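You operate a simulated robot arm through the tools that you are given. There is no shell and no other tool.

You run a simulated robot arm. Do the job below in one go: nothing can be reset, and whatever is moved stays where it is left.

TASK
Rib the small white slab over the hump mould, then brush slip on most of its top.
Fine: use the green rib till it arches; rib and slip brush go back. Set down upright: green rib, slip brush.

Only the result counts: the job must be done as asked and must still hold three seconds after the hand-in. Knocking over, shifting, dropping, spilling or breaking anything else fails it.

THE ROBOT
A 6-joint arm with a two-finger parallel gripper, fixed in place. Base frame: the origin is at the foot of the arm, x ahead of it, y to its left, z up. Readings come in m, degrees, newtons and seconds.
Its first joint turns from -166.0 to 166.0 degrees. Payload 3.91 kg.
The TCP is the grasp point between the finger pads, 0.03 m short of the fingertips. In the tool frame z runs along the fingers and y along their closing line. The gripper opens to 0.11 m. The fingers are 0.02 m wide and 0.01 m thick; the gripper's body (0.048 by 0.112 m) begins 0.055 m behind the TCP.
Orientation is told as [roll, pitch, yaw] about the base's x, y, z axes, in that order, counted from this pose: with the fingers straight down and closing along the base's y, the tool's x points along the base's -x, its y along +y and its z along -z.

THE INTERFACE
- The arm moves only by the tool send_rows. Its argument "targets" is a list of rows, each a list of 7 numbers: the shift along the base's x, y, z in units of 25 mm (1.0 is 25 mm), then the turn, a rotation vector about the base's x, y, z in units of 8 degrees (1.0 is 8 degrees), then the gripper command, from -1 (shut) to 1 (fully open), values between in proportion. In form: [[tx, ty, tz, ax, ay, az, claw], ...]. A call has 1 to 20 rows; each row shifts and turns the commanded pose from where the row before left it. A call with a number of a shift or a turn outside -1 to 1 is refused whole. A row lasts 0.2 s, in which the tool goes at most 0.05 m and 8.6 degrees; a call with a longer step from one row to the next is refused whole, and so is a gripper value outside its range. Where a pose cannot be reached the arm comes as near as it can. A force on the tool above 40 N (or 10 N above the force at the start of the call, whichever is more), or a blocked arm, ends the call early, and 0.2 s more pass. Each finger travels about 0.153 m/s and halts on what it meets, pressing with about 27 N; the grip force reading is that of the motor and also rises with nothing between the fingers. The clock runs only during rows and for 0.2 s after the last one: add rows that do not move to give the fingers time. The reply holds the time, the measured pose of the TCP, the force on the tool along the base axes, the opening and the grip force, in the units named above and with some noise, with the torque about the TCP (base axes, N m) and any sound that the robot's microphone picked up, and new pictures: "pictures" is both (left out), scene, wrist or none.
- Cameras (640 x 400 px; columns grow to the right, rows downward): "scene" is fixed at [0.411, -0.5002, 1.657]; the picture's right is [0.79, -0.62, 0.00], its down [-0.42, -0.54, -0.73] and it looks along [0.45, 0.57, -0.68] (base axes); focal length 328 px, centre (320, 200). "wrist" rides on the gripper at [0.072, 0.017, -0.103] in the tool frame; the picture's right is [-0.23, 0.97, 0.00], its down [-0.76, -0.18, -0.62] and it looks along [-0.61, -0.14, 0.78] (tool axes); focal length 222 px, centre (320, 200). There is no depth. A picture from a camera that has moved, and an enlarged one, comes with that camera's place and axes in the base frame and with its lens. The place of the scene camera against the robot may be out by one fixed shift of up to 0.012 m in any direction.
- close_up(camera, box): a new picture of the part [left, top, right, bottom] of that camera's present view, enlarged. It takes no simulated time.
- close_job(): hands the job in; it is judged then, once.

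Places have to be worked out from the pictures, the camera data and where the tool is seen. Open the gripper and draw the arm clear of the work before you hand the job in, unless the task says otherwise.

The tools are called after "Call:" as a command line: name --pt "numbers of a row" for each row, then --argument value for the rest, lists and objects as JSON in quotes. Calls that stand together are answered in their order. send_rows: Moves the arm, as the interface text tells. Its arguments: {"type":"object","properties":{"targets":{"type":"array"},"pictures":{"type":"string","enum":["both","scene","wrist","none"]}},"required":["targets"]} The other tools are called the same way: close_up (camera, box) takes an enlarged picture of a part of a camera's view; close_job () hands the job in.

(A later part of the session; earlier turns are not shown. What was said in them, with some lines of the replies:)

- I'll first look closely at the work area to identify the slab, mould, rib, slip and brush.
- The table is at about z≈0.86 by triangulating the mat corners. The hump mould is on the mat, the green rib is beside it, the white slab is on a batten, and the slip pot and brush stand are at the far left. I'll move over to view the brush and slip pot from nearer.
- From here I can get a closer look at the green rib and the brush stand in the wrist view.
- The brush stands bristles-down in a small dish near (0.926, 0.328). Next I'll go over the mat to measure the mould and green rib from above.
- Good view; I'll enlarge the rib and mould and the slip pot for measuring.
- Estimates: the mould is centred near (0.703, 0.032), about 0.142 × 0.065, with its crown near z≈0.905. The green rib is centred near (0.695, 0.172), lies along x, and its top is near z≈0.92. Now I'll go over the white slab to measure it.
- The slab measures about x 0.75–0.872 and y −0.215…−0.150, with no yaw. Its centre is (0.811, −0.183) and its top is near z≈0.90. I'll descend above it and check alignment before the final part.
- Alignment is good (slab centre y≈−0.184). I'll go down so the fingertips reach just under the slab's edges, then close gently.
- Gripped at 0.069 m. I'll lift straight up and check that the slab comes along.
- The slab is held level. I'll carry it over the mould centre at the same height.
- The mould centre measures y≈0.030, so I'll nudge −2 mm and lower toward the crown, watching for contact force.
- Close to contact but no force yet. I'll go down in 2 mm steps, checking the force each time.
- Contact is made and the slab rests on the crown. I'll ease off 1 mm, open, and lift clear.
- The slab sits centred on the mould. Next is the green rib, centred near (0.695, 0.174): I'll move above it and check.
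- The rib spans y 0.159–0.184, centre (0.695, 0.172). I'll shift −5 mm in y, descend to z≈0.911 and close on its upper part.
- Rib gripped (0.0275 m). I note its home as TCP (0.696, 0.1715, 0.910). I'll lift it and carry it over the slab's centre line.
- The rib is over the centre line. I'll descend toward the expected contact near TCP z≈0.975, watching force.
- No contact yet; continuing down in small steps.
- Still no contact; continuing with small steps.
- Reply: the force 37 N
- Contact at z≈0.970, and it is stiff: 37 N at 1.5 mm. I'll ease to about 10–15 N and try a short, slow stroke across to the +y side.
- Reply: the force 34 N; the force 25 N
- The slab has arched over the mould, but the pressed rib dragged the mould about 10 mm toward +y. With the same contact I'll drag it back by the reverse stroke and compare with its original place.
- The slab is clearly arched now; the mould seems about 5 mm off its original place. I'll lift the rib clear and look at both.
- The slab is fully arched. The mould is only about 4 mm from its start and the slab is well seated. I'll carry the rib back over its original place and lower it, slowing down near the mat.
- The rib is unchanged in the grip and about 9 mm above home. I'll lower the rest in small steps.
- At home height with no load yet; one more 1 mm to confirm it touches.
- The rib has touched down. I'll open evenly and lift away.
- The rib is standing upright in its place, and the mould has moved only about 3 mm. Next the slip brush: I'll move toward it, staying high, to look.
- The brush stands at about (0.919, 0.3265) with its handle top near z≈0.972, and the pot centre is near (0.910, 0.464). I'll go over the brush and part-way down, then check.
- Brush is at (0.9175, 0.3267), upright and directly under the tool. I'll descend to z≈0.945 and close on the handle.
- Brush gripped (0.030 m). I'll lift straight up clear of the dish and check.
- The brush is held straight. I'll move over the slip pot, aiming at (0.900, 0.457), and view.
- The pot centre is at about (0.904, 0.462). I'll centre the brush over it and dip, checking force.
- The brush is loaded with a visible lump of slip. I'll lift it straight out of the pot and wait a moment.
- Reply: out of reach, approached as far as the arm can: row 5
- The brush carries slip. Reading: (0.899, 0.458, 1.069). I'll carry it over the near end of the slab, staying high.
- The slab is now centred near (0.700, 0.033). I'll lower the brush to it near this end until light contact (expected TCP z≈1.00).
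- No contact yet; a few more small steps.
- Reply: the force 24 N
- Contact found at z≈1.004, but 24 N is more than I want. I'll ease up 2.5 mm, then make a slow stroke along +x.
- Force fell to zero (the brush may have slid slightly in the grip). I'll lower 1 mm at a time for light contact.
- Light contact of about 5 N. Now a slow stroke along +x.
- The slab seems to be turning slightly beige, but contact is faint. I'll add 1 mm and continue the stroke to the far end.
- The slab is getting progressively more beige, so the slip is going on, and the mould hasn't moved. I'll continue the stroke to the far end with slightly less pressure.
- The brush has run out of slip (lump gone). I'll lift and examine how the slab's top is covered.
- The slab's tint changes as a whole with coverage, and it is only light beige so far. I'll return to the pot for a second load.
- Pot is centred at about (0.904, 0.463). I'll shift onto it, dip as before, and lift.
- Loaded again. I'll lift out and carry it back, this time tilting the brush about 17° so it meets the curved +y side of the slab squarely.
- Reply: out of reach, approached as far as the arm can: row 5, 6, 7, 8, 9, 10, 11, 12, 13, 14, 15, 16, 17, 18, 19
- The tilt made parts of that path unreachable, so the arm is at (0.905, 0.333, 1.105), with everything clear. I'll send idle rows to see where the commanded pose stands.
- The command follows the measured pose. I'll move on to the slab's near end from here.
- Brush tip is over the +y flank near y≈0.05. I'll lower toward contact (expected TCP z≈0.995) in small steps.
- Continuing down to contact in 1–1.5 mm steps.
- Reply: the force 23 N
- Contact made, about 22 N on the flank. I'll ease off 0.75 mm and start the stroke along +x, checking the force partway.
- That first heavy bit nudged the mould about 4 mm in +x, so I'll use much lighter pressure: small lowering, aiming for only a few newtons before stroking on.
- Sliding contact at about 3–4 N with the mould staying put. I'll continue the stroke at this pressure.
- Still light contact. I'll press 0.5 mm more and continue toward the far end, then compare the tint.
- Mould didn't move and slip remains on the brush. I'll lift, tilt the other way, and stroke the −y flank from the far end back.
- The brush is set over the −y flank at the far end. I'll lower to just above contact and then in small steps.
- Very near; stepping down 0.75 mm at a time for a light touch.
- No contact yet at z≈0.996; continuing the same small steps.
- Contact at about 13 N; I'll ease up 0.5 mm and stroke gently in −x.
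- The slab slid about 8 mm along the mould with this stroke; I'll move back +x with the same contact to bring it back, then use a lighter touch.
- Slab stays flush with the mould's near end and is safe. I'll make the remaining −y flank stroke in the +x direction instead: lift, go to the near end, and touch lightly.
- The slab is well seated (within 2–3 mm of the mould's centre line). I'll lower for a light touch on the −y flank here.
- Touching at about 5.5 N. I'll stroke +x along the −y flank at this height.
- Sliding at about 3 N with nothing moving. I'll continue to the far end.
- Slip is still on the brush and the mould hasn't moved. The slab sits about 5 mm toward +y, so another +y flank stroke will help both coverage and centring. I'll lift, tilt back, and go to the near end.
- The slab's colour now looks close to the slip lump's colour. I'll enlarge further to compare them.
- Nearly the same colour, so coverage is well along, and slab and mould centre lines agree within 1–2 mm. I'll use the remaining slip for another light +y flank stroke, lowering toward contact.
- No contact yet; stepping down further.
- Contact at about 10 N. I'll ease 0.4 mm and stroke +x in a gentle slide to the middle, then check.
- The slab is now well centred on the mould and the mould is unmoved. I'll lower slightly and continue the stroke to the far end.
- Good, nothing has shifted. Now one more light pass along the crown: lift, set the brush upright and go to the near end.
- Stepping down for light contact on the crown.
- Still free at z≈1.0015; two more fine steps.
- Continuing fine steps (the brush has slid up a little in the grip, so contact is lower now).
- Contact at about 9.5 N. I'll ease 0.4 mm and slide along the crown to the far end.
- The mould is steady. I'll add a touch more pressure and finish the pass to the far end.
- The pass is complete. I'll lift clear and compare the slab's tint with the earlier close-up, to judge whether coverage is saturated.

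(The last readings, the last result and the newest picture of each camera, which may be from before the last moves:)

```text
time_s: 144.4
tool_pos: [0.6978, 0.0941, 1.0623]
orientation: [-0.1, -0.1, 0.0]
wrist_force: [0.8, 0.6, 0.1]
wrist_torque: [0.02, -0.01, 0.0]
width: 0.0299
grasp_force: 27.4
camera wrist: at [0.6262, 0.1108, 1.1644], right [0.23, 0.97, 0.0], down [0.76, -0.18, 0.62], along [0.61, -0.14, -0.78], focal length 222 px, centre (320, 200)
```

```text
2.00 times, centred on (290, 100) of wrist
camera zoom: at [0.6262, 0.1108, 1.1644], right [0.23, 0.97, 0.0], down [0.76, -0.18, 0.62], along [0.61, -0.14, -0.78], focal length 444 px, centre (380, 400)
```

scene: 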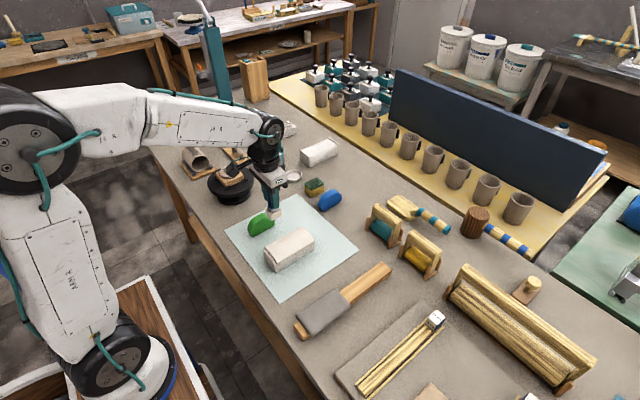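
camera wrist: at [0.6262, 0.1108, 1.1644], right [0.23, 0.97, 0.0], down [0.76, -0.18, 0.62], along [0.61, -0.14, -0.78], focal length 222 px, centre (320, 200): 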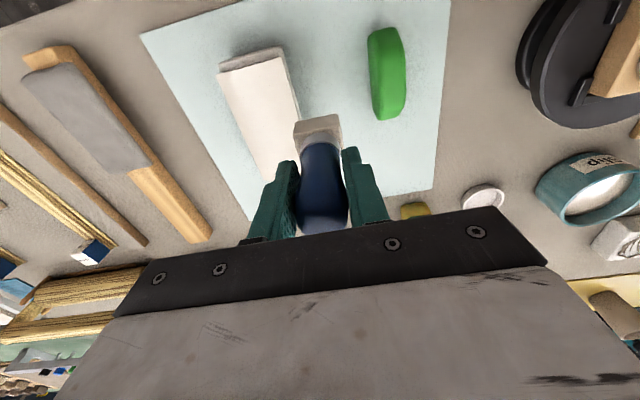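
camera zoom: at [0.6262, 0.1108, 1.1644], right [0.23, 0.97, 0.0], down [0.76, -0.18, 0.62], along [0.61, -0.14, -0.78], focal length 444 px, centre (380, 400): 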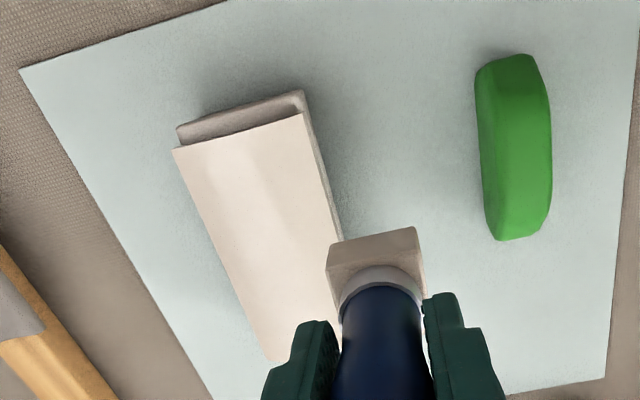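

The tint is close to the slip colour. To be sure "most" is covered, I'll do one more pass on each flank with the slip still on the brush, starting with −y at the near end.

Call:
send_rows --pt "-0.344 -0.824 0 0.438 0 0 -0.9" --pt "-0.344 -0.824 0 0.438 0 0 -0.9" --pt "-0.344 -0.824 0 0.438 0 0 -0.9" --pt "-0.344 -0.824 0 0.438 0 0 -0.9" --pt "-0.344 -0.824 0 0.438 0 0 -0.9" --pt "0 0 -0.9 0 0 0 -0.9" --pt "0 0 -0.9 0 0 0 -0.9" --pt "0 0 -0.8 0 0 0 -0.9" --pt "0 0 0 0 0 0 -0.9" --pictures "none"

Call:
send_rows --pt "0 0 -0.06 0 0 0 -0.9" --pt "0 0 0 0 0 0 -0.9" --pictures "none"

Call:
send_rows --pt "0 0 -0.04 0 0 0 -0.9" --pt "0 0 0 0 0 0 -0.9" --pictures "none"

Call:
send_rows --pt "0 0 -0.04 0 0 0 -0.9" --pt "0 0 0 0 0 0 -0.9" --pictures "none"

```text
time_s: 146.4
tool_pos: [0.6545, -0.0092, 0.9969]
orientation: [17.6, 0.1, 0.0]
wrist_force: [0.0, 0.6, -0.6]
wrist_torque: [-0.01, 0.01, 0.02]
width: 0.0294
grasp_force: 26.5
```

```text
time_s: 147.0
tool_pos: [0.6549, -0.0082, 0.9963]
orientation: [17.5, -0.1, 0.0]
wrist_force: [0.0, -0.3, 1.9]
wrist_torque: [0.0, -0.05, 0.02]
width: 0.0299
grasp_force: 27.0
```

```text
time_s: 147.6
tool_pos: [0.6548, -0.0086, 0.9952]
orientation: [17.5, -0.1, 0.0]
wrist_force: [0.4, -1.4, 11.8]
wrist_torque: [0.18, -0.25, -0.03]
width: 0.0298
grasp_force: 27.1
```

```text
time_s: 148.2
tool_pos: [0.6553, -0.0091, 0.9925]
orientation: [17.4, 0.0, 0.1]
wrist_force: [-1.6, -6.0, 22.2]
wrist_torque: [0.17, -0.36, -0.09]
width: 0.0298
grasp_force: 27.1
```

22 N is too much; I'll ease 1.2 mm and stroke +x, checking midway.

Call:
send_rows --pt "0 0 0.045 0 0 0 -0.9" --pt "0.16 0 0 0 0 0 -0.9" --pt "0.16 0 0 0 0 0 -0.9" --pt "0.16 0 0 0 0 0 -0.9" --pt "0 0 0 0 0 0 -0.9" --pictures "none"

Call:
close_up --camera "scene" --box '[250, 200, 330, 280]'

```text
time_s: 149.4
tool_pos: [0.6668, -0.0094, 0.9934]
orientation: [17.5, -0.1, 0.0]
wrist_force: [-0.3, 0.1, -0.5]
wrist_torque: [-0.01, -0.01, -0.02]
width: 0.0295
grasp_force: 26.8
```

```text
5.00 times, centred on (290, 240) of scene
camera zoom: at [0.411, -0.5002, 1.657], right [0.79, -0.62, 0.0], down [-0.42, -0.54, -0.73], along [0.45, 0.57, -0.68], focal length 1640 px, centre (470, 0)
```

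zoom: 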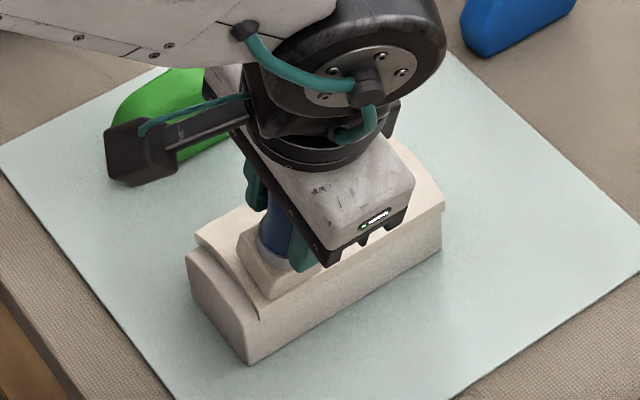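

Nothing shifted noticeably. I'll lower 0.8 mm and continue the stroke in +x, watching force.

Call:
send_rows --pt "0.1 0 -0.03 0 0 0 -0.9" --pt "0.16 0 0 0 0 0 -0.9" --pt "0.16 0 0 0 0 0 -0.9" --pt "0.16 0 0 0 0 0 -0.9" --pt "0 0 0 0 0 0 -0.9" --pictures "none"

Call:
send_rows --pt "0.16 0 0 0 0 0 -0.9" --pt "0.16 0 0 0 0 0 -0.9" --pt "0.16 0 0 0 0 0 -0.9" --pt "0.16 0 0 0 0 0 -0.9" --pt "0.16 0 0 0 0 0 -0.9" --pt "0.16 0 0 0 0 0 -0.9" --pt "0 0 0 0 0 0 -0.9" --pictures "none"

Call:
close_up --camera "scene" --box '[250, 200, 330, 280]'

```text
time_s: 150.6
tool_pos: [0.6801, -0.0094, 0.9932]
orientation: [17.5, -0.1, -0.1]
wrist_force: [-3.6, -2.0, 7.5]
wrist_torque: [0.09, 0.1, 0.06]
width: 0.0296
grasp_force: 26.6
```

```text
time_s: 152.2
tool_pos: [0.7046, -0.0083, 0.9934]
orientation: [17.4, -0.1, 0.1]
wrist_force: [-1.5, -1.0, 5.4]
wrist_torque: [0.03, 0.04, 0.0]
width: 0.0297
grasp_force: 26.9
```

```text
5.00 times, centred on (290, 240) of scene
camera zoom: at [0.411, -0.5002, 1.657], right [0.79, -0.62, 0.0], down [-0.42, -0.54, -0.73], along [0.45, 0.57, -0.68], focal length 1640 px, centre (470, 0)
```

zoom: 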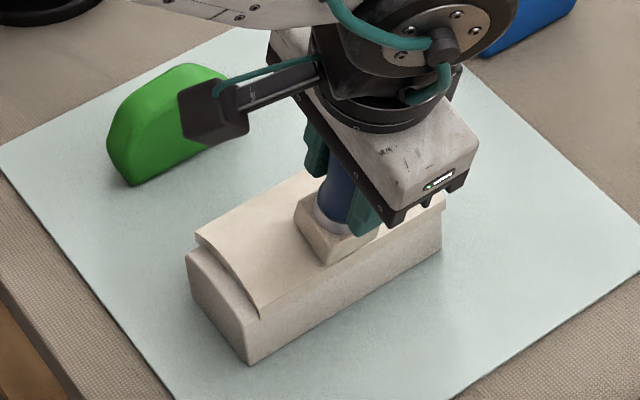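

The slab has crept a few mm toward +x, so I'll do the remaining far half of this flank in the −x direction to balance it: lift, go to the far end and touch down lightly.

Call:
send_rows --pt "0 0 0.4 0 0 0 -0.9" --pt "0.8 0 0 0 0 0 -0.9" --pt "0.9 0 0 0 0 0 -0.9" --pt "0 0 -0.34 0 0 0 -0.9" --pt "0 0 0 0 0 0 -0.9" --pictures "none"

Call:
send_rows --pt "0 0 -0.03 0 0 0 -0.9" --pt "0 0 0 0 0 0 -0.9" --pictures "none"

Call:
send_rows --pt "0 0 -0.025 0 0 0 -0.9" --pt "0 0 0 0 0 0 -0.9" --pictures "none"

```text
time_s: 153.4
tool_pos: [0.747, -0.0079, 0.9943]
orientation: [17.5, 0.0, 0.0]
wrist_force: [0.4, -0.8, -0.7]
wrist_torque: [-0.03, 0.02, -0.01]
width: 0.0296
grasp_force: 26.8
```

```text
time_s: 154.0
tool_pos: [0.7458, -0.0087, 0.9929]
orientation: [17.6, -0.1, 0.0]
wrist_force: [-0.1, -0.1, -0.4]
wrist_torque: [0.03, 0.0, 0.0]
width: 0.0297
grasp_force: 26.8
```

```text
time_s: 154.6
tool_pos: [0.7452, -0.0094, 0.9923]
orientation: [17.5, 0.0, 0.0]
wrist_force: [-0.5, -0.1, 0.4]
wrist_torque: [0.04, 0.0, 0.01]
width: 0.0296
grasp_force: 27.3
```

Barely touching. One more half-millimetre, then stroke −x for about 35 mm.

Call:
send_rows --pt "0 0 -0.02 0 0 0 -0.9" --pt "0 0 0 0 0 0 -0.9" --pictures "none"

Call:
send_rows --pt "-0.16 0 0 0 0 0 -0.9" --pt "-0.16 0 0 0 0 0 -0.9" --pt "-0.16 0 0 0 0 0 -0.9" --pt "-0.16 0 0 0 0 0 -0.9" --pt "0 0 0 0 0 0 -0.9" --pictures "none"

Call:
close_up --camera "scene" --box '[250, 200, 330, 280]'

```text
time_s: 155.2
tool_pos: [0.7465, -0.0094, 0.9927]
orientation: [17.5, -0.1, 0.0]
wrist_force: [-1.0, -1.2, 6.5]
wrist_torque: [0.15, -0.1, 0.01]
width: 0.0298
grasp_force: 27.0
```

```text
time_s: 156.4
tool_pos: [0.7303, -0.0103, 0.9927]
orientation: [17.5, 0.0, 0.0]
wrist_force: [3.3, -4.1, 11.6]
wrist_torque: [0.02, -0.43, -0.17]
width: 0.0295
grasp_force: 26.6
```

```text
5.00 times, centred on (290, 240) of scene
camera zoom: at [0.411, -0.5002, 1.657], right [0.79, -0.62, 0.0], down [-0.42, -0.54, -0.73], along [0.45, 0.57, -0.68], focal length 1640 px, centre (470, 0)
```

zoom: 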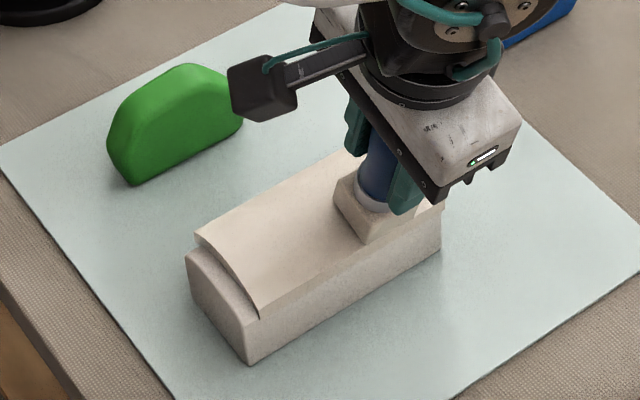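

Nothing moved. I'll continue −x another 20 mm with slightly less pressure, then lift and look.

Call:
send_rows --pt "-0.16 0 0.012 0 0 0 -0.9" --pt "-0.16 0 0 0 0 0 -0.9" --pt "-0.16 0 0 0 0 0 -0.9" --pt "-0.16 0 0 0 0 0 -0.9" --pt "-0.16 0 0 0 0 0 -0.9" --pt "0 0 0 0 0 0 -0.9" --pictures "none"

Call:
close_up --camera "scene" --box '[250, 200, 330, 280]'

Call:
close_up --camera "wrist" --box '[200, 0, 440, 200]'

```text
time_s: 157.8
tool_pos: [0.7099, -0.0089, 0.992]
orientation: [17.7, 0.0, 0.0]
wrist_force: [1.6, -1.0, 5.8]
wrist_torque: [0.1, -0.24, -0.1]
width: 0.0298
grasp_force: 27.4
```

```text
5.00 times, centred on (290, 240) of scene
camera zoom: at [0.411, -0.5002, 1.657], right [0.79, -0.62, 0.0], down [-0.42, -0.54, -0.73], along [0.45, 0.57, -0.68], focal length 1640 px, centre (470, 0)
```

zoom: 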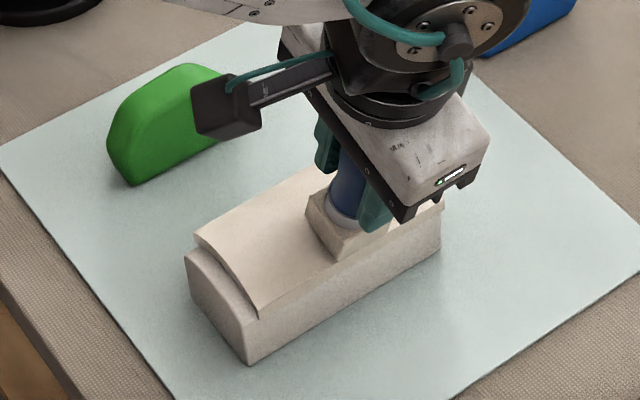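

```text
2.00 times, centred on (320, 100) of wrist
camera zoom: at [0.6389, -0.0247, 1.0951], right [0.23, 0.93, 0.29], down [0.76, -0.36, 0.54], along [0.61, 0.1, -0.79], focal length 444 px, centre (320, 400)
```

zoom: 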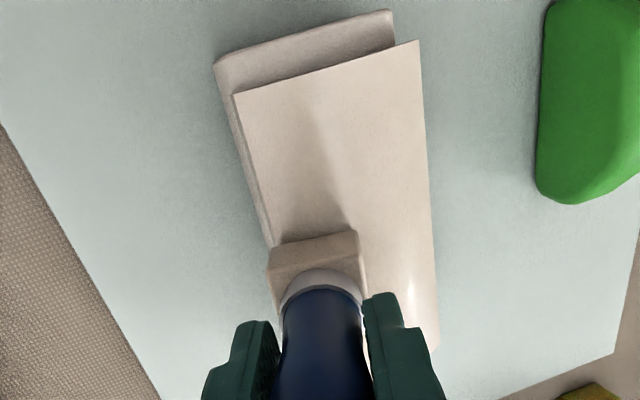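

The slab sits about 5 mm toward +y again; a last +y flank pass from the far end in −x will cover and re-centre it. I'll lift, tilt over and go there.

Call:
send_rows --pt "0 0 0.8 0 0 0 -0.9" --pt "0 0 0.8 0 0 0 -0.9" --pt "0 0 0.4 0 0 0 -0.9" --pt "0.267 0.596 0 -0.729 0 0 -0.9" --pt "0.267 0.596 0 -0.729 0 0 -0.9" --pt "0.267 0.596 0 -0.729 0 0 -0.9" --pt "0.267 0.596 0 -0.729 0 0 -0.9" --pt "0.267 0.596 0 -0.729 0 0 -0.9" --pt "0.267 0.596 0 -0.729 0 0 -0.9" --pt "0 0 -0.9 0 0 0 -0.9" --pt "0 0 -0.86 0 0 0 -0.9" --pt "0 0 0 0 0 0 -0.9" --pictures "none"

Call:
send_rows --pt "0 0 -0.05 0 0 0 -0.9" --pt "0 0 0 0 0 0 -0.9" --pictures "none"

Call:
send_rows --pt "0 0 -0.04 0 0 0 -0.9" --pt "0 0 0 0 0 0 -0.9" --pictures "none"

Call:
close_up --camera "scene" --box '[250, 200, 330, 280]'

```text
time_s: 160.4
tool_pos: [0.7517, 0.0804, 0.9979]
orientation: [-17.4, 0.0, -0.1]
wrist_force: [0.8, 0.0, -0.9]
wrist_torque: [-0.02, 0.01, 0.02]
width: 0.0295
grasp_force: 26.7
```

```text
time_s: 161.0
tool_pos: [0.7517, 0.0812, 0.9976]
orientation: [-17.4, 0.0, 0.0]
wrist_force: [-0.1, 0.2, -0.9]
wrist_torque: [0.0, 0.01, -0.02]
width: 0.0296
grasp_force: 26.7
```

```text
time_s: 161.6
tool_pos: [0.7517, 0.0812, 0.9962]
orientation: [-17.4, 0.0, -0.1]
wrist_force: [0.0, 0.1, -1.4]
wrist_torque: [-0.02, -0.02, -0.03]
width: 0.0296
grasp_force: 27.0
```

```text
5.00 times, centred on (290, 240) of scene
camera zoom: at [0.411, -0.5002, 1.657], right [0.79, -0.62, 0.0], down [-0.42, -0.54, -0.73], along [0.45, 0.57, -0.68], focal length 1640 px, centre (470, 0)
```

zoom: 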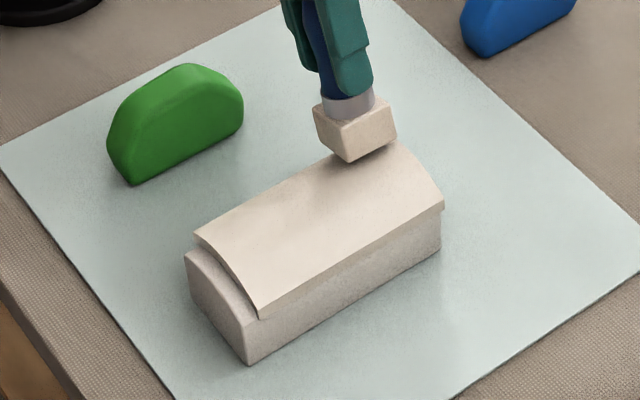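

Still free; stepping down finely to contact.

Call:
send_rows --pt "0 0 -0.04 0 0 0 -0.9" --pt "0 0 0 0 0 0 -0.9" --pictures "none"

Call:
send_rows --pt "0 0 -0.03 0 0 0 -0.9" --pt "0 0 0 0 0 0 -0.9" --pictures "none"

Call:
send_rows --pt "0 0 -0.03 0 0 0 -0.9" --pt "0 0 0 0 0 0 -0.9" --pictures "none"

```text
time_s: 162.2
tool_pos: [0.7522, 0.0812, 0.9965]
orientation: [-17.5, 0.0, -0.1]
wrist_force: [0.5, -0.4, -1.8]
wrist_torque: [0.02, 0.02, 0.01]
width: 0.0296
grasp_force: 26.7
```

```text
time_s: 162.8
tool_pos: [0.7505, 0.0819, 0.9947]
orientation: [-17.4, 0.1, -0.1]
wrist_force: [0.0, -0.5, -0.5]
wrist_torque: [0.04, 0.02, 0.01]
width: 0.0296
grasp_force: 26.8
```

```text
time_s: 163.4
tool_pos: [0.7511, 0.0805, 0.9939]
orientation: [-17.5, 0.0, 0.0]
wrist_force: [0.0, -1.7, -1.4]
wrist_torque: [0.01, 0.01, -0.02]
width: 0.0296
grasp_force: 27.5
```

Continuing down in fine steps.

Call:
send_rows --pt "0 0 -0.03 0 0 0 -0.9" --pt "0 0 0 0 0 0 -0.9" --pictures "none"

Call:
send_rows --pt "0 0 -0.03 0 0 0 -0.9" --pt "0 0 0 0 0 0 -0.9" --pictures "none"

Call:
send_rows --pt "0 0 -0.025 0 0 0 -0.9" --pt "0 0 0 0 0 0 -0.9" --pictures "none"

```text
time_s: 164.0
tool_pos: [0.7526, 0.08, 0.9929]
orientation: [-17.4, 0.0, 0.0]
wrist_force: [-0.4, -0.3, -0.5]
wrist_torque: [0.02, 0.01, -0.02]
width: 0.0296
grasp_force: 26.9
```

```text
time_s: 164.6
tool_pos: [0.7517, 0.081, 0.9926]
orientation: [-17.4, 0.0, 0.0]
wrist_force: [0.1, 0.1, 4.0]
wrist_torque: [-0.11, -0.08, 0.02]
width: 0.0296
grasp_force: 26.9
```

```text
time_s: 165.2
tool_pos: [0.7511, 0.0808, 0.9922]
orientation: [-17.5, -0.1, 0.1]
wrist_force: [-0.5, 3.3, 13.5]
wrist_torque: [-0.16, -0.2, 0.07]
width: 0.0296
grasp_force: 27.1
```

Contact; I'll ease 0.3 mm and stroke −x along the +y flank.

Call:
send_rows --pt "0 0 0.012 0 0 0 -0.9" --pt "-0.16 0 0 0 0 0 -0.9" --pt "-0.16 0 0 0 0 0 -0.9" --pt "-0.16 0 0 0 0 0 -0.9" --pt "-0.16 0 0 0 0 0 -0.9" --pt "-0.16 0 0 0 0 0 -0.9" --pt "0 0 0 0 0 0 -0.9" --pictures "none"

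Call:
close_up --camera "scene" --box '[250, 200, 330, 280]'

```text
time_s: 166.8
tool_pos: [0.7297, 0.0797, 0.9913]
orientation: [-17.4, -0.1, 0.1]
wrist_force: [0.2, 1.4, 2.8]
wrist_torque: [-0.05, -0.15, 0.03]
width: 0.0299
grasp_force: 26.8
```

```text
5.00 times, centred on (290, 240) of scene
camera zoom: at [0.411, -0.5002, 1.657], right [0.79, -0.62, 0.0], down [-0.42, -0.54, -0.73], along [0.45, 0.57, -0.68], focal length 1640 px, centre (470, 0)
```

zoom: 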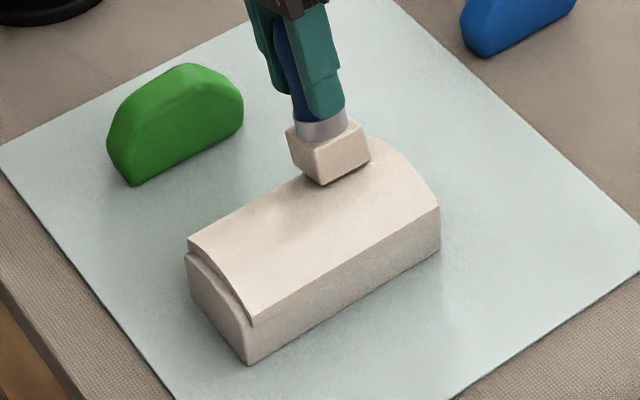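

The slab re-centred nicely. I'll continue this light stroke to the near end.

Call:
send_rows --pt "-0.16 0 0 0 0 0 -0.9" --pt "-0.16 0 0 0 0 0 -0.9" --pt "-0.16 0 0 0 0 0 -0.9" --pt "-0.16 0 0 0 0 0 -0.9" --pt "-0.16 0 0 0 0 0 -0.9" --pt "-0.16 0 0 0 0 0 -0.9" --pt "-0.16 0 0 0 0 0 -0.9" --pt "-0.16 0 0 0 0 0 -0.9" --pt "0 0 0 0 0 0 -0.9" --pictures "none"

Call:
send_rows --pt "-0.16 0 0 0 0 0 -0.9" --pt "-0.16 0 0 0 0 0 -0.9" --pt "-0.16 0 0 0 0 0 -0.9" --pt "-0.16 0 0 0 0 0 -0.9" --pt "-0.16 0 0 0 0 0 -0.9" --pt "-0.16 0 0 0 0 0 -0.9" --pt "-0.16 0 0 0 0 0 -0.9" --pt "-0.16 0 0 0 0 0 -0.9" --pt "-0.16 0 0 0 0 0 -0.9" --pt "0 0 0 0 0 0 -0.9" --pictures "none"

Call:
close_up --camera "scene" --box '[250, 200, 330, 280]'

```text
time_s: 168.8
tool_pos: [0.6988, 0.0796, 0.9926]
orientation: [-17.4, 0.0, 0.1]
wrist_force: [-0.2, 0.6, -0.1]
wrist_torque: [0.0, -0.03, -0.01]
width: 0.0295
grasp_force: 27.2
```

```text
time_s: 171.0
tool_pos: [0.6639, 0.081, 0.9922]
orientation: [-17.4, 0.0, 0.1]
wrist_force: [2.1, 1.9, 2.6]
wrist_torque: [-0.01, -0.13, 0.03]
width: 0.0296
grasp_force: 26.7
```

```text
5.00 times, centred on (290, 240) of scene
camera zoom: at [0.411, -0.5002, 1.657], right [0.79, -0.62, 0.0], down [-0.42, -0.54, -0.73], along [0.45, 0.57, -0.68], focal length 1640 px, centre (470, 0)
```

zoom: 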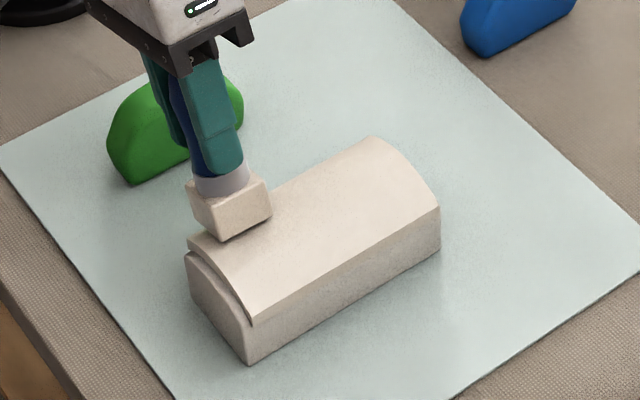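

Both flanks and crown have been gone over, and the slab matches the slip colour. Now I'll lift, set the brush upright, and carry it back over its dish.

Call:
send_rows --pt "0 0 1 0 0 0 -0.9" --pt "0 0 1 0 0 0 -0.9" --pt "0 0 1 0 0 0 -0.9" --pt "0.922 0.893 0 0.199 0 0 -0.9" --pt "0.922 0.893 0 0.199 0 0 -0.9" --pt "0.922 0.893 0 0.199 0 0 -0.9" --pt "0.922 0.893 0 0.199 0 0 -0.9" --pt "0.922 0.893 0 0.199 0 0 -0.9" --pt "0.922 0.893 0 0.199 0 0 -0.9" --pt "0.922 0.893 0 0.199 0 0 -0.9" --pt "0.922 0.893 0 0.199 0 0 -0.9" --pt "0.922 0.893 0 0.199 0 0 -0.9" --pt "0.922 0.893 0 0.199 0 0 -0.9" --pt "0.922 0.893 0 0.199 0 0 -0.9" --pt "0 0 0 0 0 0 -0.9" --pictures "both"

Call:
close_up --camera "wrist" --box '[200, 40, 440, 240]'

Call:
close_up --camera "scene" --box '[250, 110, 340, 190]'

Call:
close_up --camera "scene" --box '[250, 200, 330, 280]'

```text
time_s: 174.2
tool_pos: [0.9169, 0.3272, 1.0654]
orientation: [0.1, 0.1, 0.1]
wrist_force: [-1.0, 0.7, -0.7]
wrist_torque: [0.02, 0.03, 0.0]
width: 0.0292
grasp_force: 26.5
camera wrist: at [0.8457, 0.3429, 1.1685], right [0.23, 0.97, 0.0], down [0.76, -0.18, 0.62], along [0.61, -0.14, -0.78], focal length 222 px, centre (320, 200)
```

scene: 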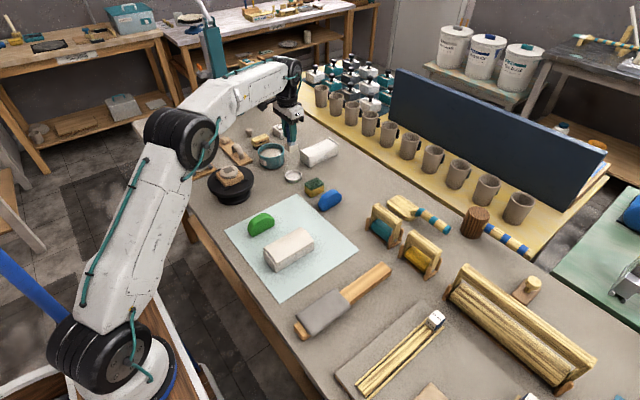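
wrist: 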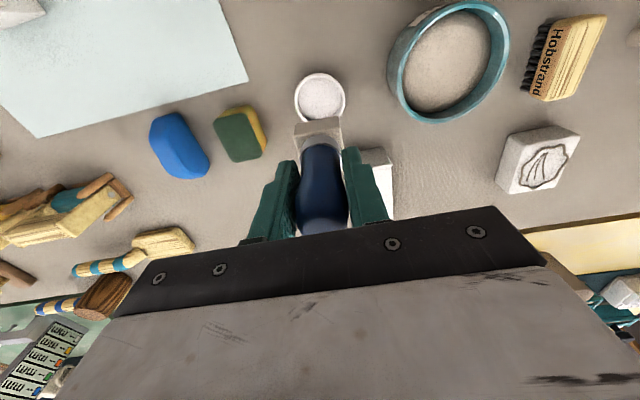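

```text
2.00 times, centred on (320, 140) of wrist
camera zoom: at [0.8457, 0.3429, 1.1685], right [0.23, 0.97, 0.0], down [0.76, -0.18, 0.62], along [0.61, -0.14, -0.78], focal length 444 px, centre (320, 320)
```

zoom: 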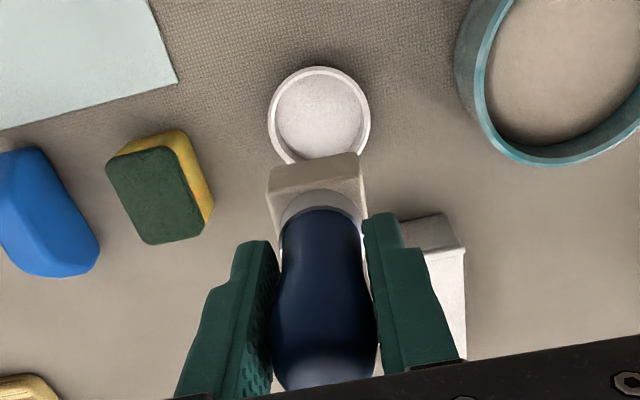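

```text
5.00 times, centred on (295, 150) of scene
camera zoom: at [0.411, -0.5002, 1.657], right [0.79, -0.62, 0.0], down [-0.42, -0.54, -0.73], along [0.45, 0.57, -0.68], focal length 1640 px, centre (445, 450)
```

zoom: 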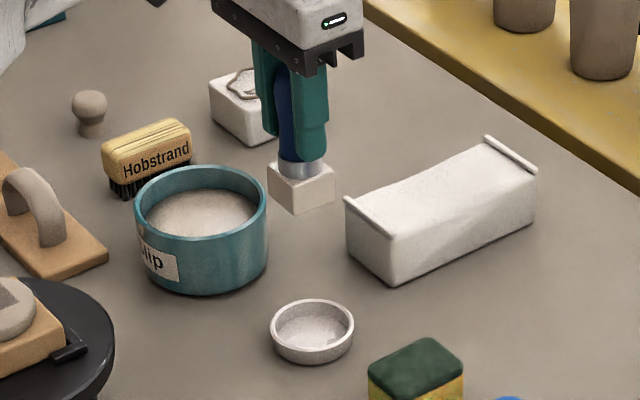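

```text
5.00 times, centred on (290, 240) of scene
camera zoom: at [0.411, -0.5002, 1.657], right [0.79, -0.62, 0.0], down [-0.42, -0.54, -0.73], along [0.45, 0.57, -0.68], focal length 1640 px, centre (470, 0)
```

zoom: 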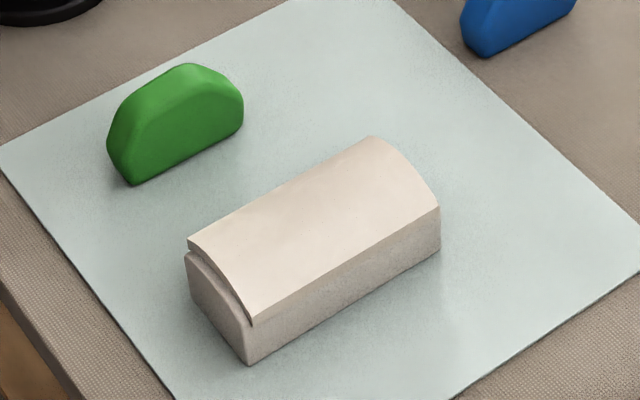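

The brush and dish line up (dish centre ≈ (0.919, 0.327)); the brush leans a degree or two in the grip, so I'll correct the pitch 2° and lower toward the dish.

Call:
send_rows --pt "0.08 0 -0.8 0 0.25 0 -0.9" --pt "0 0 -1 0 0 0 -0.9" --pt "0 0 -1 0 0 0 -0.9" --pt "0 0 -0.9 0 0 0 -0.9" --pt "0 0 0 0 0 0 -0.9" --pictures "wrist"

Call:
close_up --camera "scene" --box '[260, 130, 330, 190]'

Call:
close_up --camera "wrist" --box '[240, 60, 400, 220]'

```text
time_s: 175.4
tool_pos: [0.9193, 0.328, 0.9739]
orientation: [0.0, 2.0, 0.0]
wrist_force: [-0.7, 1.0, -1.2]
wrist_torque: [-0.01, 0.06, 0.0]
width: 0.0295
grasp_force: 27.4
camera wrist: at [0.8509, 0.3441, 1.0793], right [0.23, 0.97, -0.01], down [0.78, -0.18, 0.6], along [0.58, -0.14, -0.8], focal length 222 px, centre (320, 200)
```

wrist: 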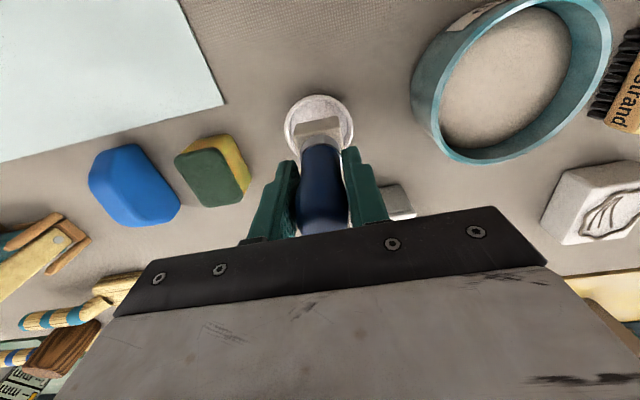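

```text
6.67 times, centred on (295, 160) of scene
camera zoom: at [0.411, -0.5002, 1.657], right [0.79, -0.62, 0.0], down [-0.42, -0.54, -0.73], along [0.45, 0.57, -0.68], focal length 2187 px, centre (487, 467)
```

zoom: 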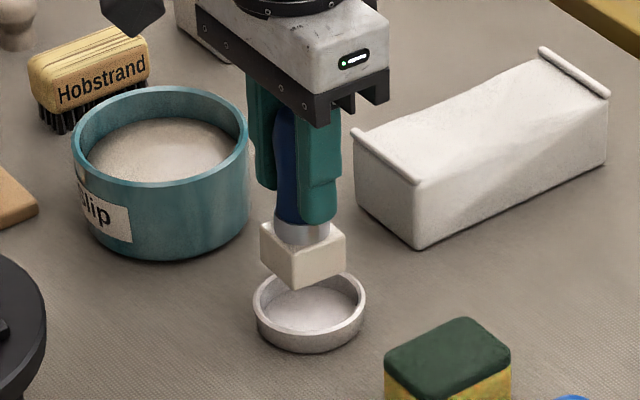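

```text
2.50 times, centred on (320, 140) of wrist
camera zoom: at [0.8509, 0.3441, 1.0793], right [0.23, 0.97, -0.01], down [0.78, -0.18, 0.6], along [0.58, -0.14, -0.8], focal length 555 px, centre (320, 350)
```

zoom: 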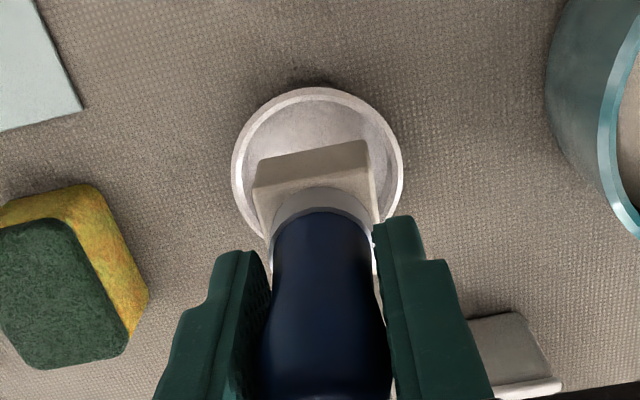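

The brush is centred over the dish within about 2 mm. I'll lower slowly to contact.

Call:
send_rows --pt "-0.03 -0.03 -0.5 0 0 0 -0.9" --pt "0 0 -0.4 0 0 0 -0.9" --pt "0 0 -0.15 0 0 0 -0.9" --pt "0 0 0 0 0 0 -0.9" --pictures "none"

Call:
send_rows --pt "0 0 -0.08 0 0 0 -0.9" --pt "0 0 0 0 0 0 -0.9" --pictures "none"

Call:
send_rows --pt "0 0 -0.06 0 0 0 -0.9" --pt "0 0 0 0 0 0 -0.9" --pictures "none"

Call:
close_up --camera "scene" --box '[260, 130, 330, 190]'

```text
time_s: 176.4
tool_pos: [0.9178, 0.3261, 0.9483]
orientation: [0.1, 1.9, 0.1]
wrist_force: [-0.1, -0.5, 0.1]
wrist_torque: [-0.02, 0.03, -0.02]
width: 0.0294
grasp_force: 26.9
```

```text
time_s: 177.0
tool_pos: [0.918, 0.3252, 0.9462]
orientation: [0.0, 2.0, -0.1]
wrist_force: [0.3, -0.2, -0.8]
wrist_torque: [-0.01, -0.04, 0.01]
width: 0.0294
grasp_force: 26.9
```

```text
time_s: 177.6
tool_pos: [0.9188, 0.3245, 0.9447]
orientation: [0.1, 1.9, -0.1]
wrist_force: [-1.3, 0.0, -0.7]
wrist_torque: [0.0, -0.03, 0.02]
width: 0.0295
grasp_force: 27.3
```

```text
6.67 times, centred on (295, 160) of scene
camera zoom: at [0.411, -0.5002, 1.657], right [0.79, -0.62, 0.0], down [-0.42, -0.54, -0.73], along [0.45, 0.57, -0.68], focal length 2187 px, centre (487, 467)
```

zoom: 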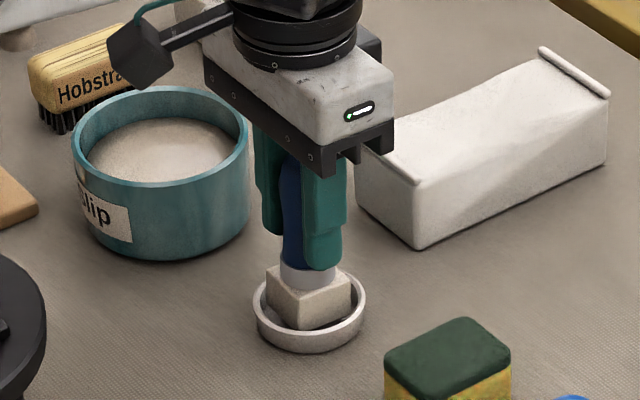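

The brush is inside the dish, centred, not yet touching. Fine steps down now.

Call:
send_rows --pt "0 0 -0.06 0 0 0 -0.9" --pt "0 0 0 0 0 0 -0.9" --pictures "none"

Call:
send_rows --pt "0 0 -0.05 0 0 0 -0.9" --pt "0 0 0 0 0 0 -0.9" --pictures "none"

Call:
send_rows --pt "0 0 -0.04 0 0 0 -0.9" --pt "0 0 0 0 0 0 -0.9" --pictures "none"

```text
time_s: 178.2
tool_pos: [0.919, 0.3241, 0.9423]
orientation: [0.1, 2.1, 0.0]
wrist_force: [-0.1, 0.0, 0.0]
wrist_torque: [0.02, -0.01, 0.02]
width: 0.0296
grasp_force: 26.6
```

```text
time_s: 178.8
tool_pos: [0.9179, 0.3257, 0.9428]
orientation: [0.0, 2.0, 0.1]
wrist_force: [0.5, 1.0, -1.5]
wrist_torque: [0.01, 0.0, -0.01]
width: 0.0299
grasp_force: 26.9
```

```text
time_s: 179.4
tool_pos: [0.919, 0.3253, 0.9411]
orientation: [0.1, 2.0, 0.0]
wrist_force: [0.2, -0.6, -0.7]
wrist_torque: [0.03, 0.03, 0.03]
width: 0.0293
grasp_force: 27.3
```

No touch yet at z≈0.941; continuing in 1 mm steps.

Call:
send_rows --pt "0 0 -0.04 0 0 0 -0.9" --pt "0 0 0 0 0 0 -0.9" --pictures "none"

Call:
send_rows --pt "0 0 -0.04 0 0 0 -0.9" --pt "0 0 0 0 0 0 -0.9" --pictures "none"

Call:
send_rows --pt "0 0 -0.04 0 0 0 -0.9" --pt "0 0 0 0 0 0 -0.9" --pictures "none"

Call:
close_up --camera "scene" --box '[260, 130, 330, 190]'

```text
time_s: 180.0
tool_pos: [0.9182, 0.3243, 0.94]
orientation: [0.0, 2.1, 0.0]
wrist_force: [-0.4, -1.5, -1.2]
wrist_torque: [0.02, -0.04, 0.02]
width: 0.0295
grasp_force: 27.5
```

```text
time_s: 180.6
tool_pos: [0.9185, 0.3256, 0.9398]
orientation: [0.2, 1.9, 0.0]
wrist_force: [-0.4, 1.0, 6.4]
wrist_torque: [0.08, -0.08, 0.03]
width: 0.0296
grasp_force: 26.5
```

```text
time_s: 181.2
tool_pos: [0.9177, 0.3244, 0.9395]
orientation: [0.2, 1.7, 0.1]
wrist_force: [4.0, 1.3, 15.9]
wrist_torque: [0.08, -0.59, -0.02]
width: 0.0295
grasp_force: 27.3
```

```text
6.67 times, centred on (295, 160) of scene
camera zoom: at [0.411, -0.5002, 1.657], right [0.79, -0.62, 0.0], down [-0.42, -0.54, -0.73], along [0.45, 0.57, -0.68], focal length 2187 px, centre (487, 467)
```

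zoom: 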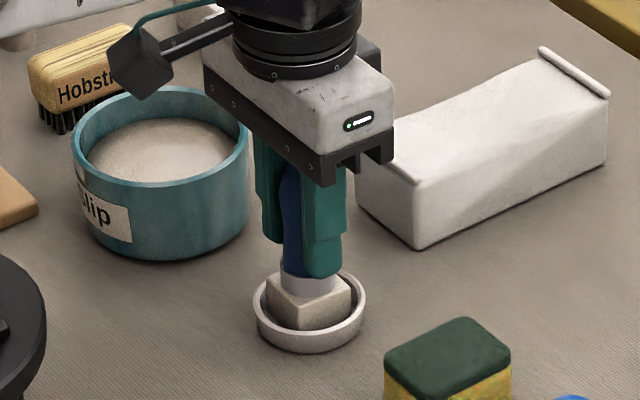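

Contact, but the torque shows the +x edge touching first, so the pitch correction overdid it. I'll rise 1.5 mm, undo the 2° and re-touch.

Call:
send_rows --pt "0 0 0.08 0 0 0 -0.9" --pt "-0.08 0 0 0 -0.2 0 -0.9" --pt "0 0 0 0 0 0 -0.9" --pt "0 0 0 0 0 0 -0.9" --pictures "none"

Call:
send_rows --pt "0 0 -0.04 0 0 0 -0.9" --pt "0 0 0 0 0 0 -0.9" --pictures "none"

Call:
send_rows --pt "0 0 -0.03 0 0 0 -0.9" --pt "0 0 0 0 0 0 -0.9" --pictures "none"

```text
time_s: 182.2
tool_pos: [0.916, 0.3245, 0.938]
orientation: [0.0, 0.4, 0.1]
wrist_force: [0.4, -0.3, -0.7]
wrist_torque: [0.01, -0.01, 0.01]
width: 0.0294
grasp_force: 27.1
```

```text
time_s: 182.8
tool_pos: [0.9174, 0.3256, 0.9398]
orientation: [0.0, 0.4, 0.0]
wrist_force: [-0.3, 0.3, -1.5]
wrist_torque: [-0.01, 0.03, -0.01]
width: 0.0294
grasp_force: 27.1
```

```text
time_s: 183.4
tool_pos: [0.9152, 0.325, 0.9388]
orientation: [0.1, 0.3, 0.0]
wrist_force: [-0.2, 0.1, 4.5]
wrist_torque: [-0.03, -0.07, 0.01]
width: 0.0293
grasp_force: 26.8
```

Light, even contact of 4.5 N. I'll open gradually, let the brush settle, then rise.

Call:
send_rows --pt "0 0 0 0 0 0 -0.44" --pt "0 0 0 0 0 0 -0.4" --pt "0 0 0 0 0 0 -0.3" --pt "0 0 0 0 0 0 0.1" --pt "0 0 0 0 0 0 0.5" --pt "0 0 0 0 0 0 0.5" --pictures "wrist"

Call:
close_up --camera "scene" --box '[260, 130, 330, 190]'

```text
time_s: 184.8
tool_pos: [0.9152, 0.3242, 0.939]
orientation: [0.0, 0.4, 0.0]
wrist_force: [-0.5, -0.5, 0.1]
wrist_torque: [0.04, 0.02, 0.01]
width: 0.0825
grasp_force: 0.2
camera wrist: at [0.8452, 0.3417, 1.0414], right [0.23, 0.97, 0.0], down [0.77, -0.18, 0.62], along [0.6, -0.14, -0.79], focal length 222 px, centre (320, 200)
```

wrist: 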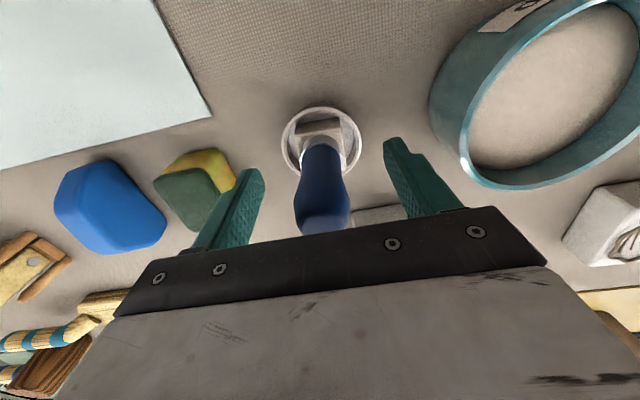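

```text
6.67 times, centred on (295, 160) of scene
camera zoom: at [0.411, -0.5002, 1.657], right [0.79, -0.62, 0.0], down [-0.42, -0.54, -0.73], along [0.45, 0.57, -0.68], focal length 2187 px, centre (487, 467)
```

zoom: 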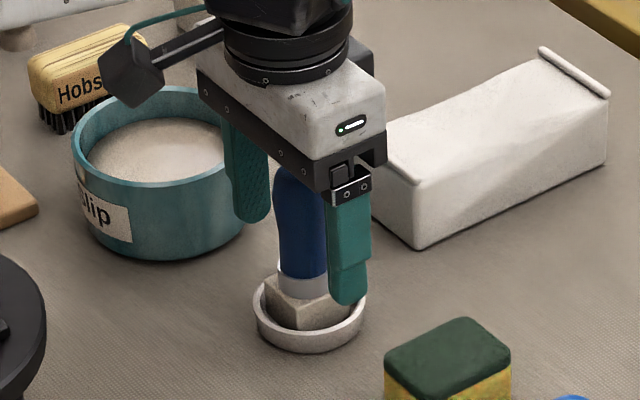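

The brush stands on its own in the dish. I'll rise straight up and clear.

Call:
send_rows --pt "0 0 0.5 0 0 0 0.5" --pt "0 0 1 0 0 0 0.5" --pt "0 0 1 0 0 0 0.5" --pt "0 0 1 0 0 0 0.5" --pt "0 0 1 0 0 0 0.5" --pt "0 0 1 0 0 0 0.5" --pt "-0.9 -0.3 0.3 0 0 0 0.5" --pt "-0.9 -0.3 0.3 0 0 0 0.5" --pt "-0.9 -0.3 0.3 0 0 0 0.5" --pt "-0.9 -0.3 0.3 0 0 0 0.5" --pt "0 0 0 0 0 0 0.5" --pictures "both"

Call:
close_up --camera "scene" --box '[260, 130, 330, 190]'

Call:
close_up --camera "scene" --box '[250, 200, 330, 280]'

```text
time_s: 187.2
tool_pos: [0.8263, 0.2947, 1.1052]
orientation: [0.0, 0.3, 0.0]
wrist_force: [-0.8, 0.2, -0.1]
wrist_torque: [0.04, -0.02, 0.01]
width: 0.0824
grasp_force: 0.1
camera wrist: at [0.7558, 0.311, 1.2085], right [0.23, 0.97, 0.0], down [0.77, -0.18, 0.62], along [0.6, -0.14, -0.79], focal length 222 px, centre (320, 200)
```

scene: 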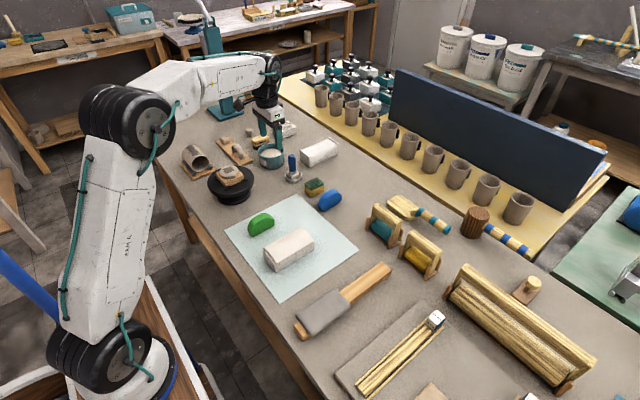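
wrist: 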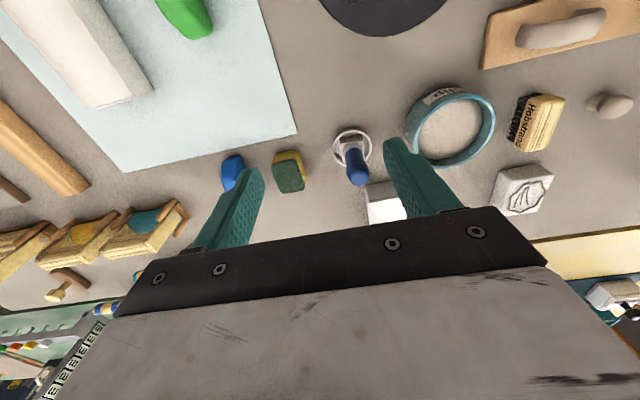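

```text
6.67 times, centred on (295, 160) of scene
camera zoom: at [0.411, -0.5002, 1.657], right [0.79, -0.62, 0.0], down [-0.42, -0.54, -0.73], along [0.45, 0.57, -0.68], focal length 2187 px, centre (487, 467)
```

zoom: 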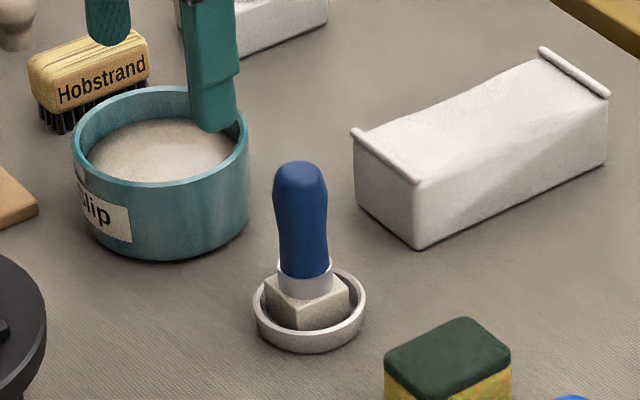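

```text
5.00 times, centred on (290, 240) of scene
camera zoom: at [0.411, -0.5002, 1.657], right [0.79, -0.62, 0.0], down [-0.42, -0.54, -0.73], along [0.45, 0.57, -0.68], focal length 1640 px, centre (470, 0)
```

zoom: 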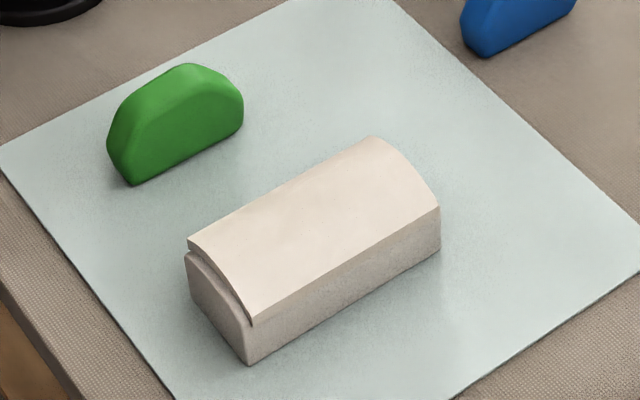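

Final check: the brush stands upright in its dish, the rib stands upright in its place, and the slab is arched on the mould and coated; the other objects look undisturbed. I'll open fully and draw the arm up and clear.

Call:
send_rows --pt "-0.5 0 1 0 0 0 1" --pt "-0.8 0 1 0 0 0 1" --pt "-0.8 0 1 0 0 0 1" --pt "-0.8 0 1 0 0 0 1" --pt "-0.8 0 1 0 0 0 1" --pt "-0.8 0 1 0 0 0 1" --pt "-0.8 0 0 0 0 0 1" --pt "0 0 0 0 0 0 1" --pt "0 0 0 0 0 0 1" --pictures "both"

Call:
close_up --camera "scene" --box '[220, 120, 380, 290]'

```text
time_s: 189.2
tool_pos: [0.6934, 0.294, 1.2548]
orientation: [0.1, 0.5, -0.1]
wrist_force: [0.7, 0.0, 0.5]
wrist_torque: [0.01, 0.01, 0.01]
width: 0.11
grasp_force: 0.1
camera wrist: at [0.623, 0.3114, 1.3579], right [0.23, 0.97, 0.0], down [0.77, -0.18, 0.62], along [0.6, -0.14, -0.79], focal length 222 px, centre (320, 200)
```

scene: 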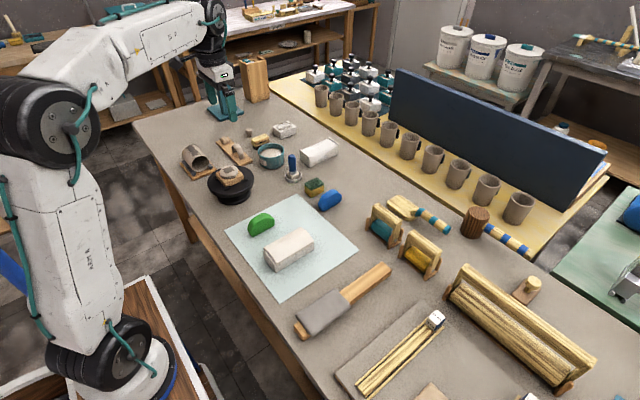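
wrist: 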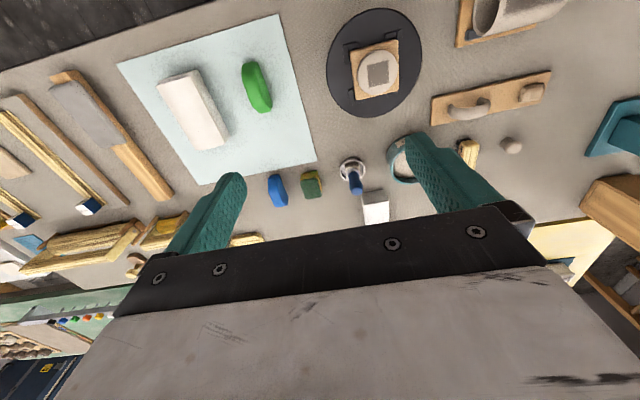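

```text
2.35 times, centred on (300, 205) of scene
camera zoom: at [0.411, -0.5002, 1.657], right [0.79, -0.62, 0.0], down [-0.42, -0.54, -0.73], along [0.45, 0.57, -0.68], focal length 772 px, centre (367, 188)
```

zoom: 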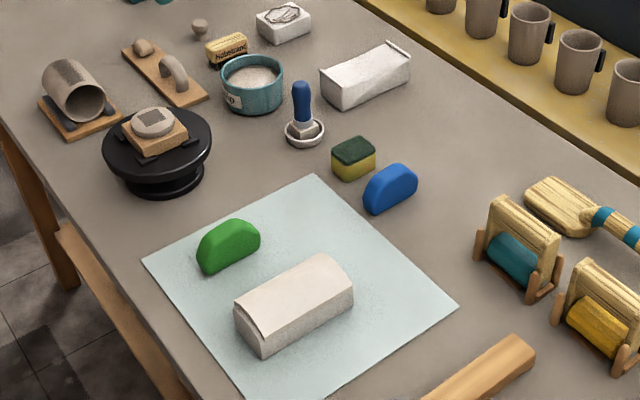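

The gripper is open and the arm is clear. The slab is arched and coated, and the rib and brush are upright in their places, so I'm handing in.

Call:
close_job

```text
The job is handed in.
```

The small white slab is arched over the hump mould and coated with slip. I handed the job in with the gripper open and the arm clear. The judge's result isn't known to me.

- **Ribbing:** one press and short stroke with the green rib arched the slab. The stroke dragged the mould about 10 mm. I dragged most of that back, and after the later brushing I judge the mould to be about 5 mm from where it started.
- **Slip:** I loaded the brush twice and made passes along the crown and both sides. The slab slid a few millimetres on the mould during brushing but finished close to centred. I judged the coverage only by colour: the slab's tint came close to the slip's.
- **Put back:** the rib stands upright in its original place, and the brush stands upright in its dish with some slip still on the bristles.

I saw nothing knocked over, dropped or spilled in the last pictures, and the objects I didn't use look undisturbed.
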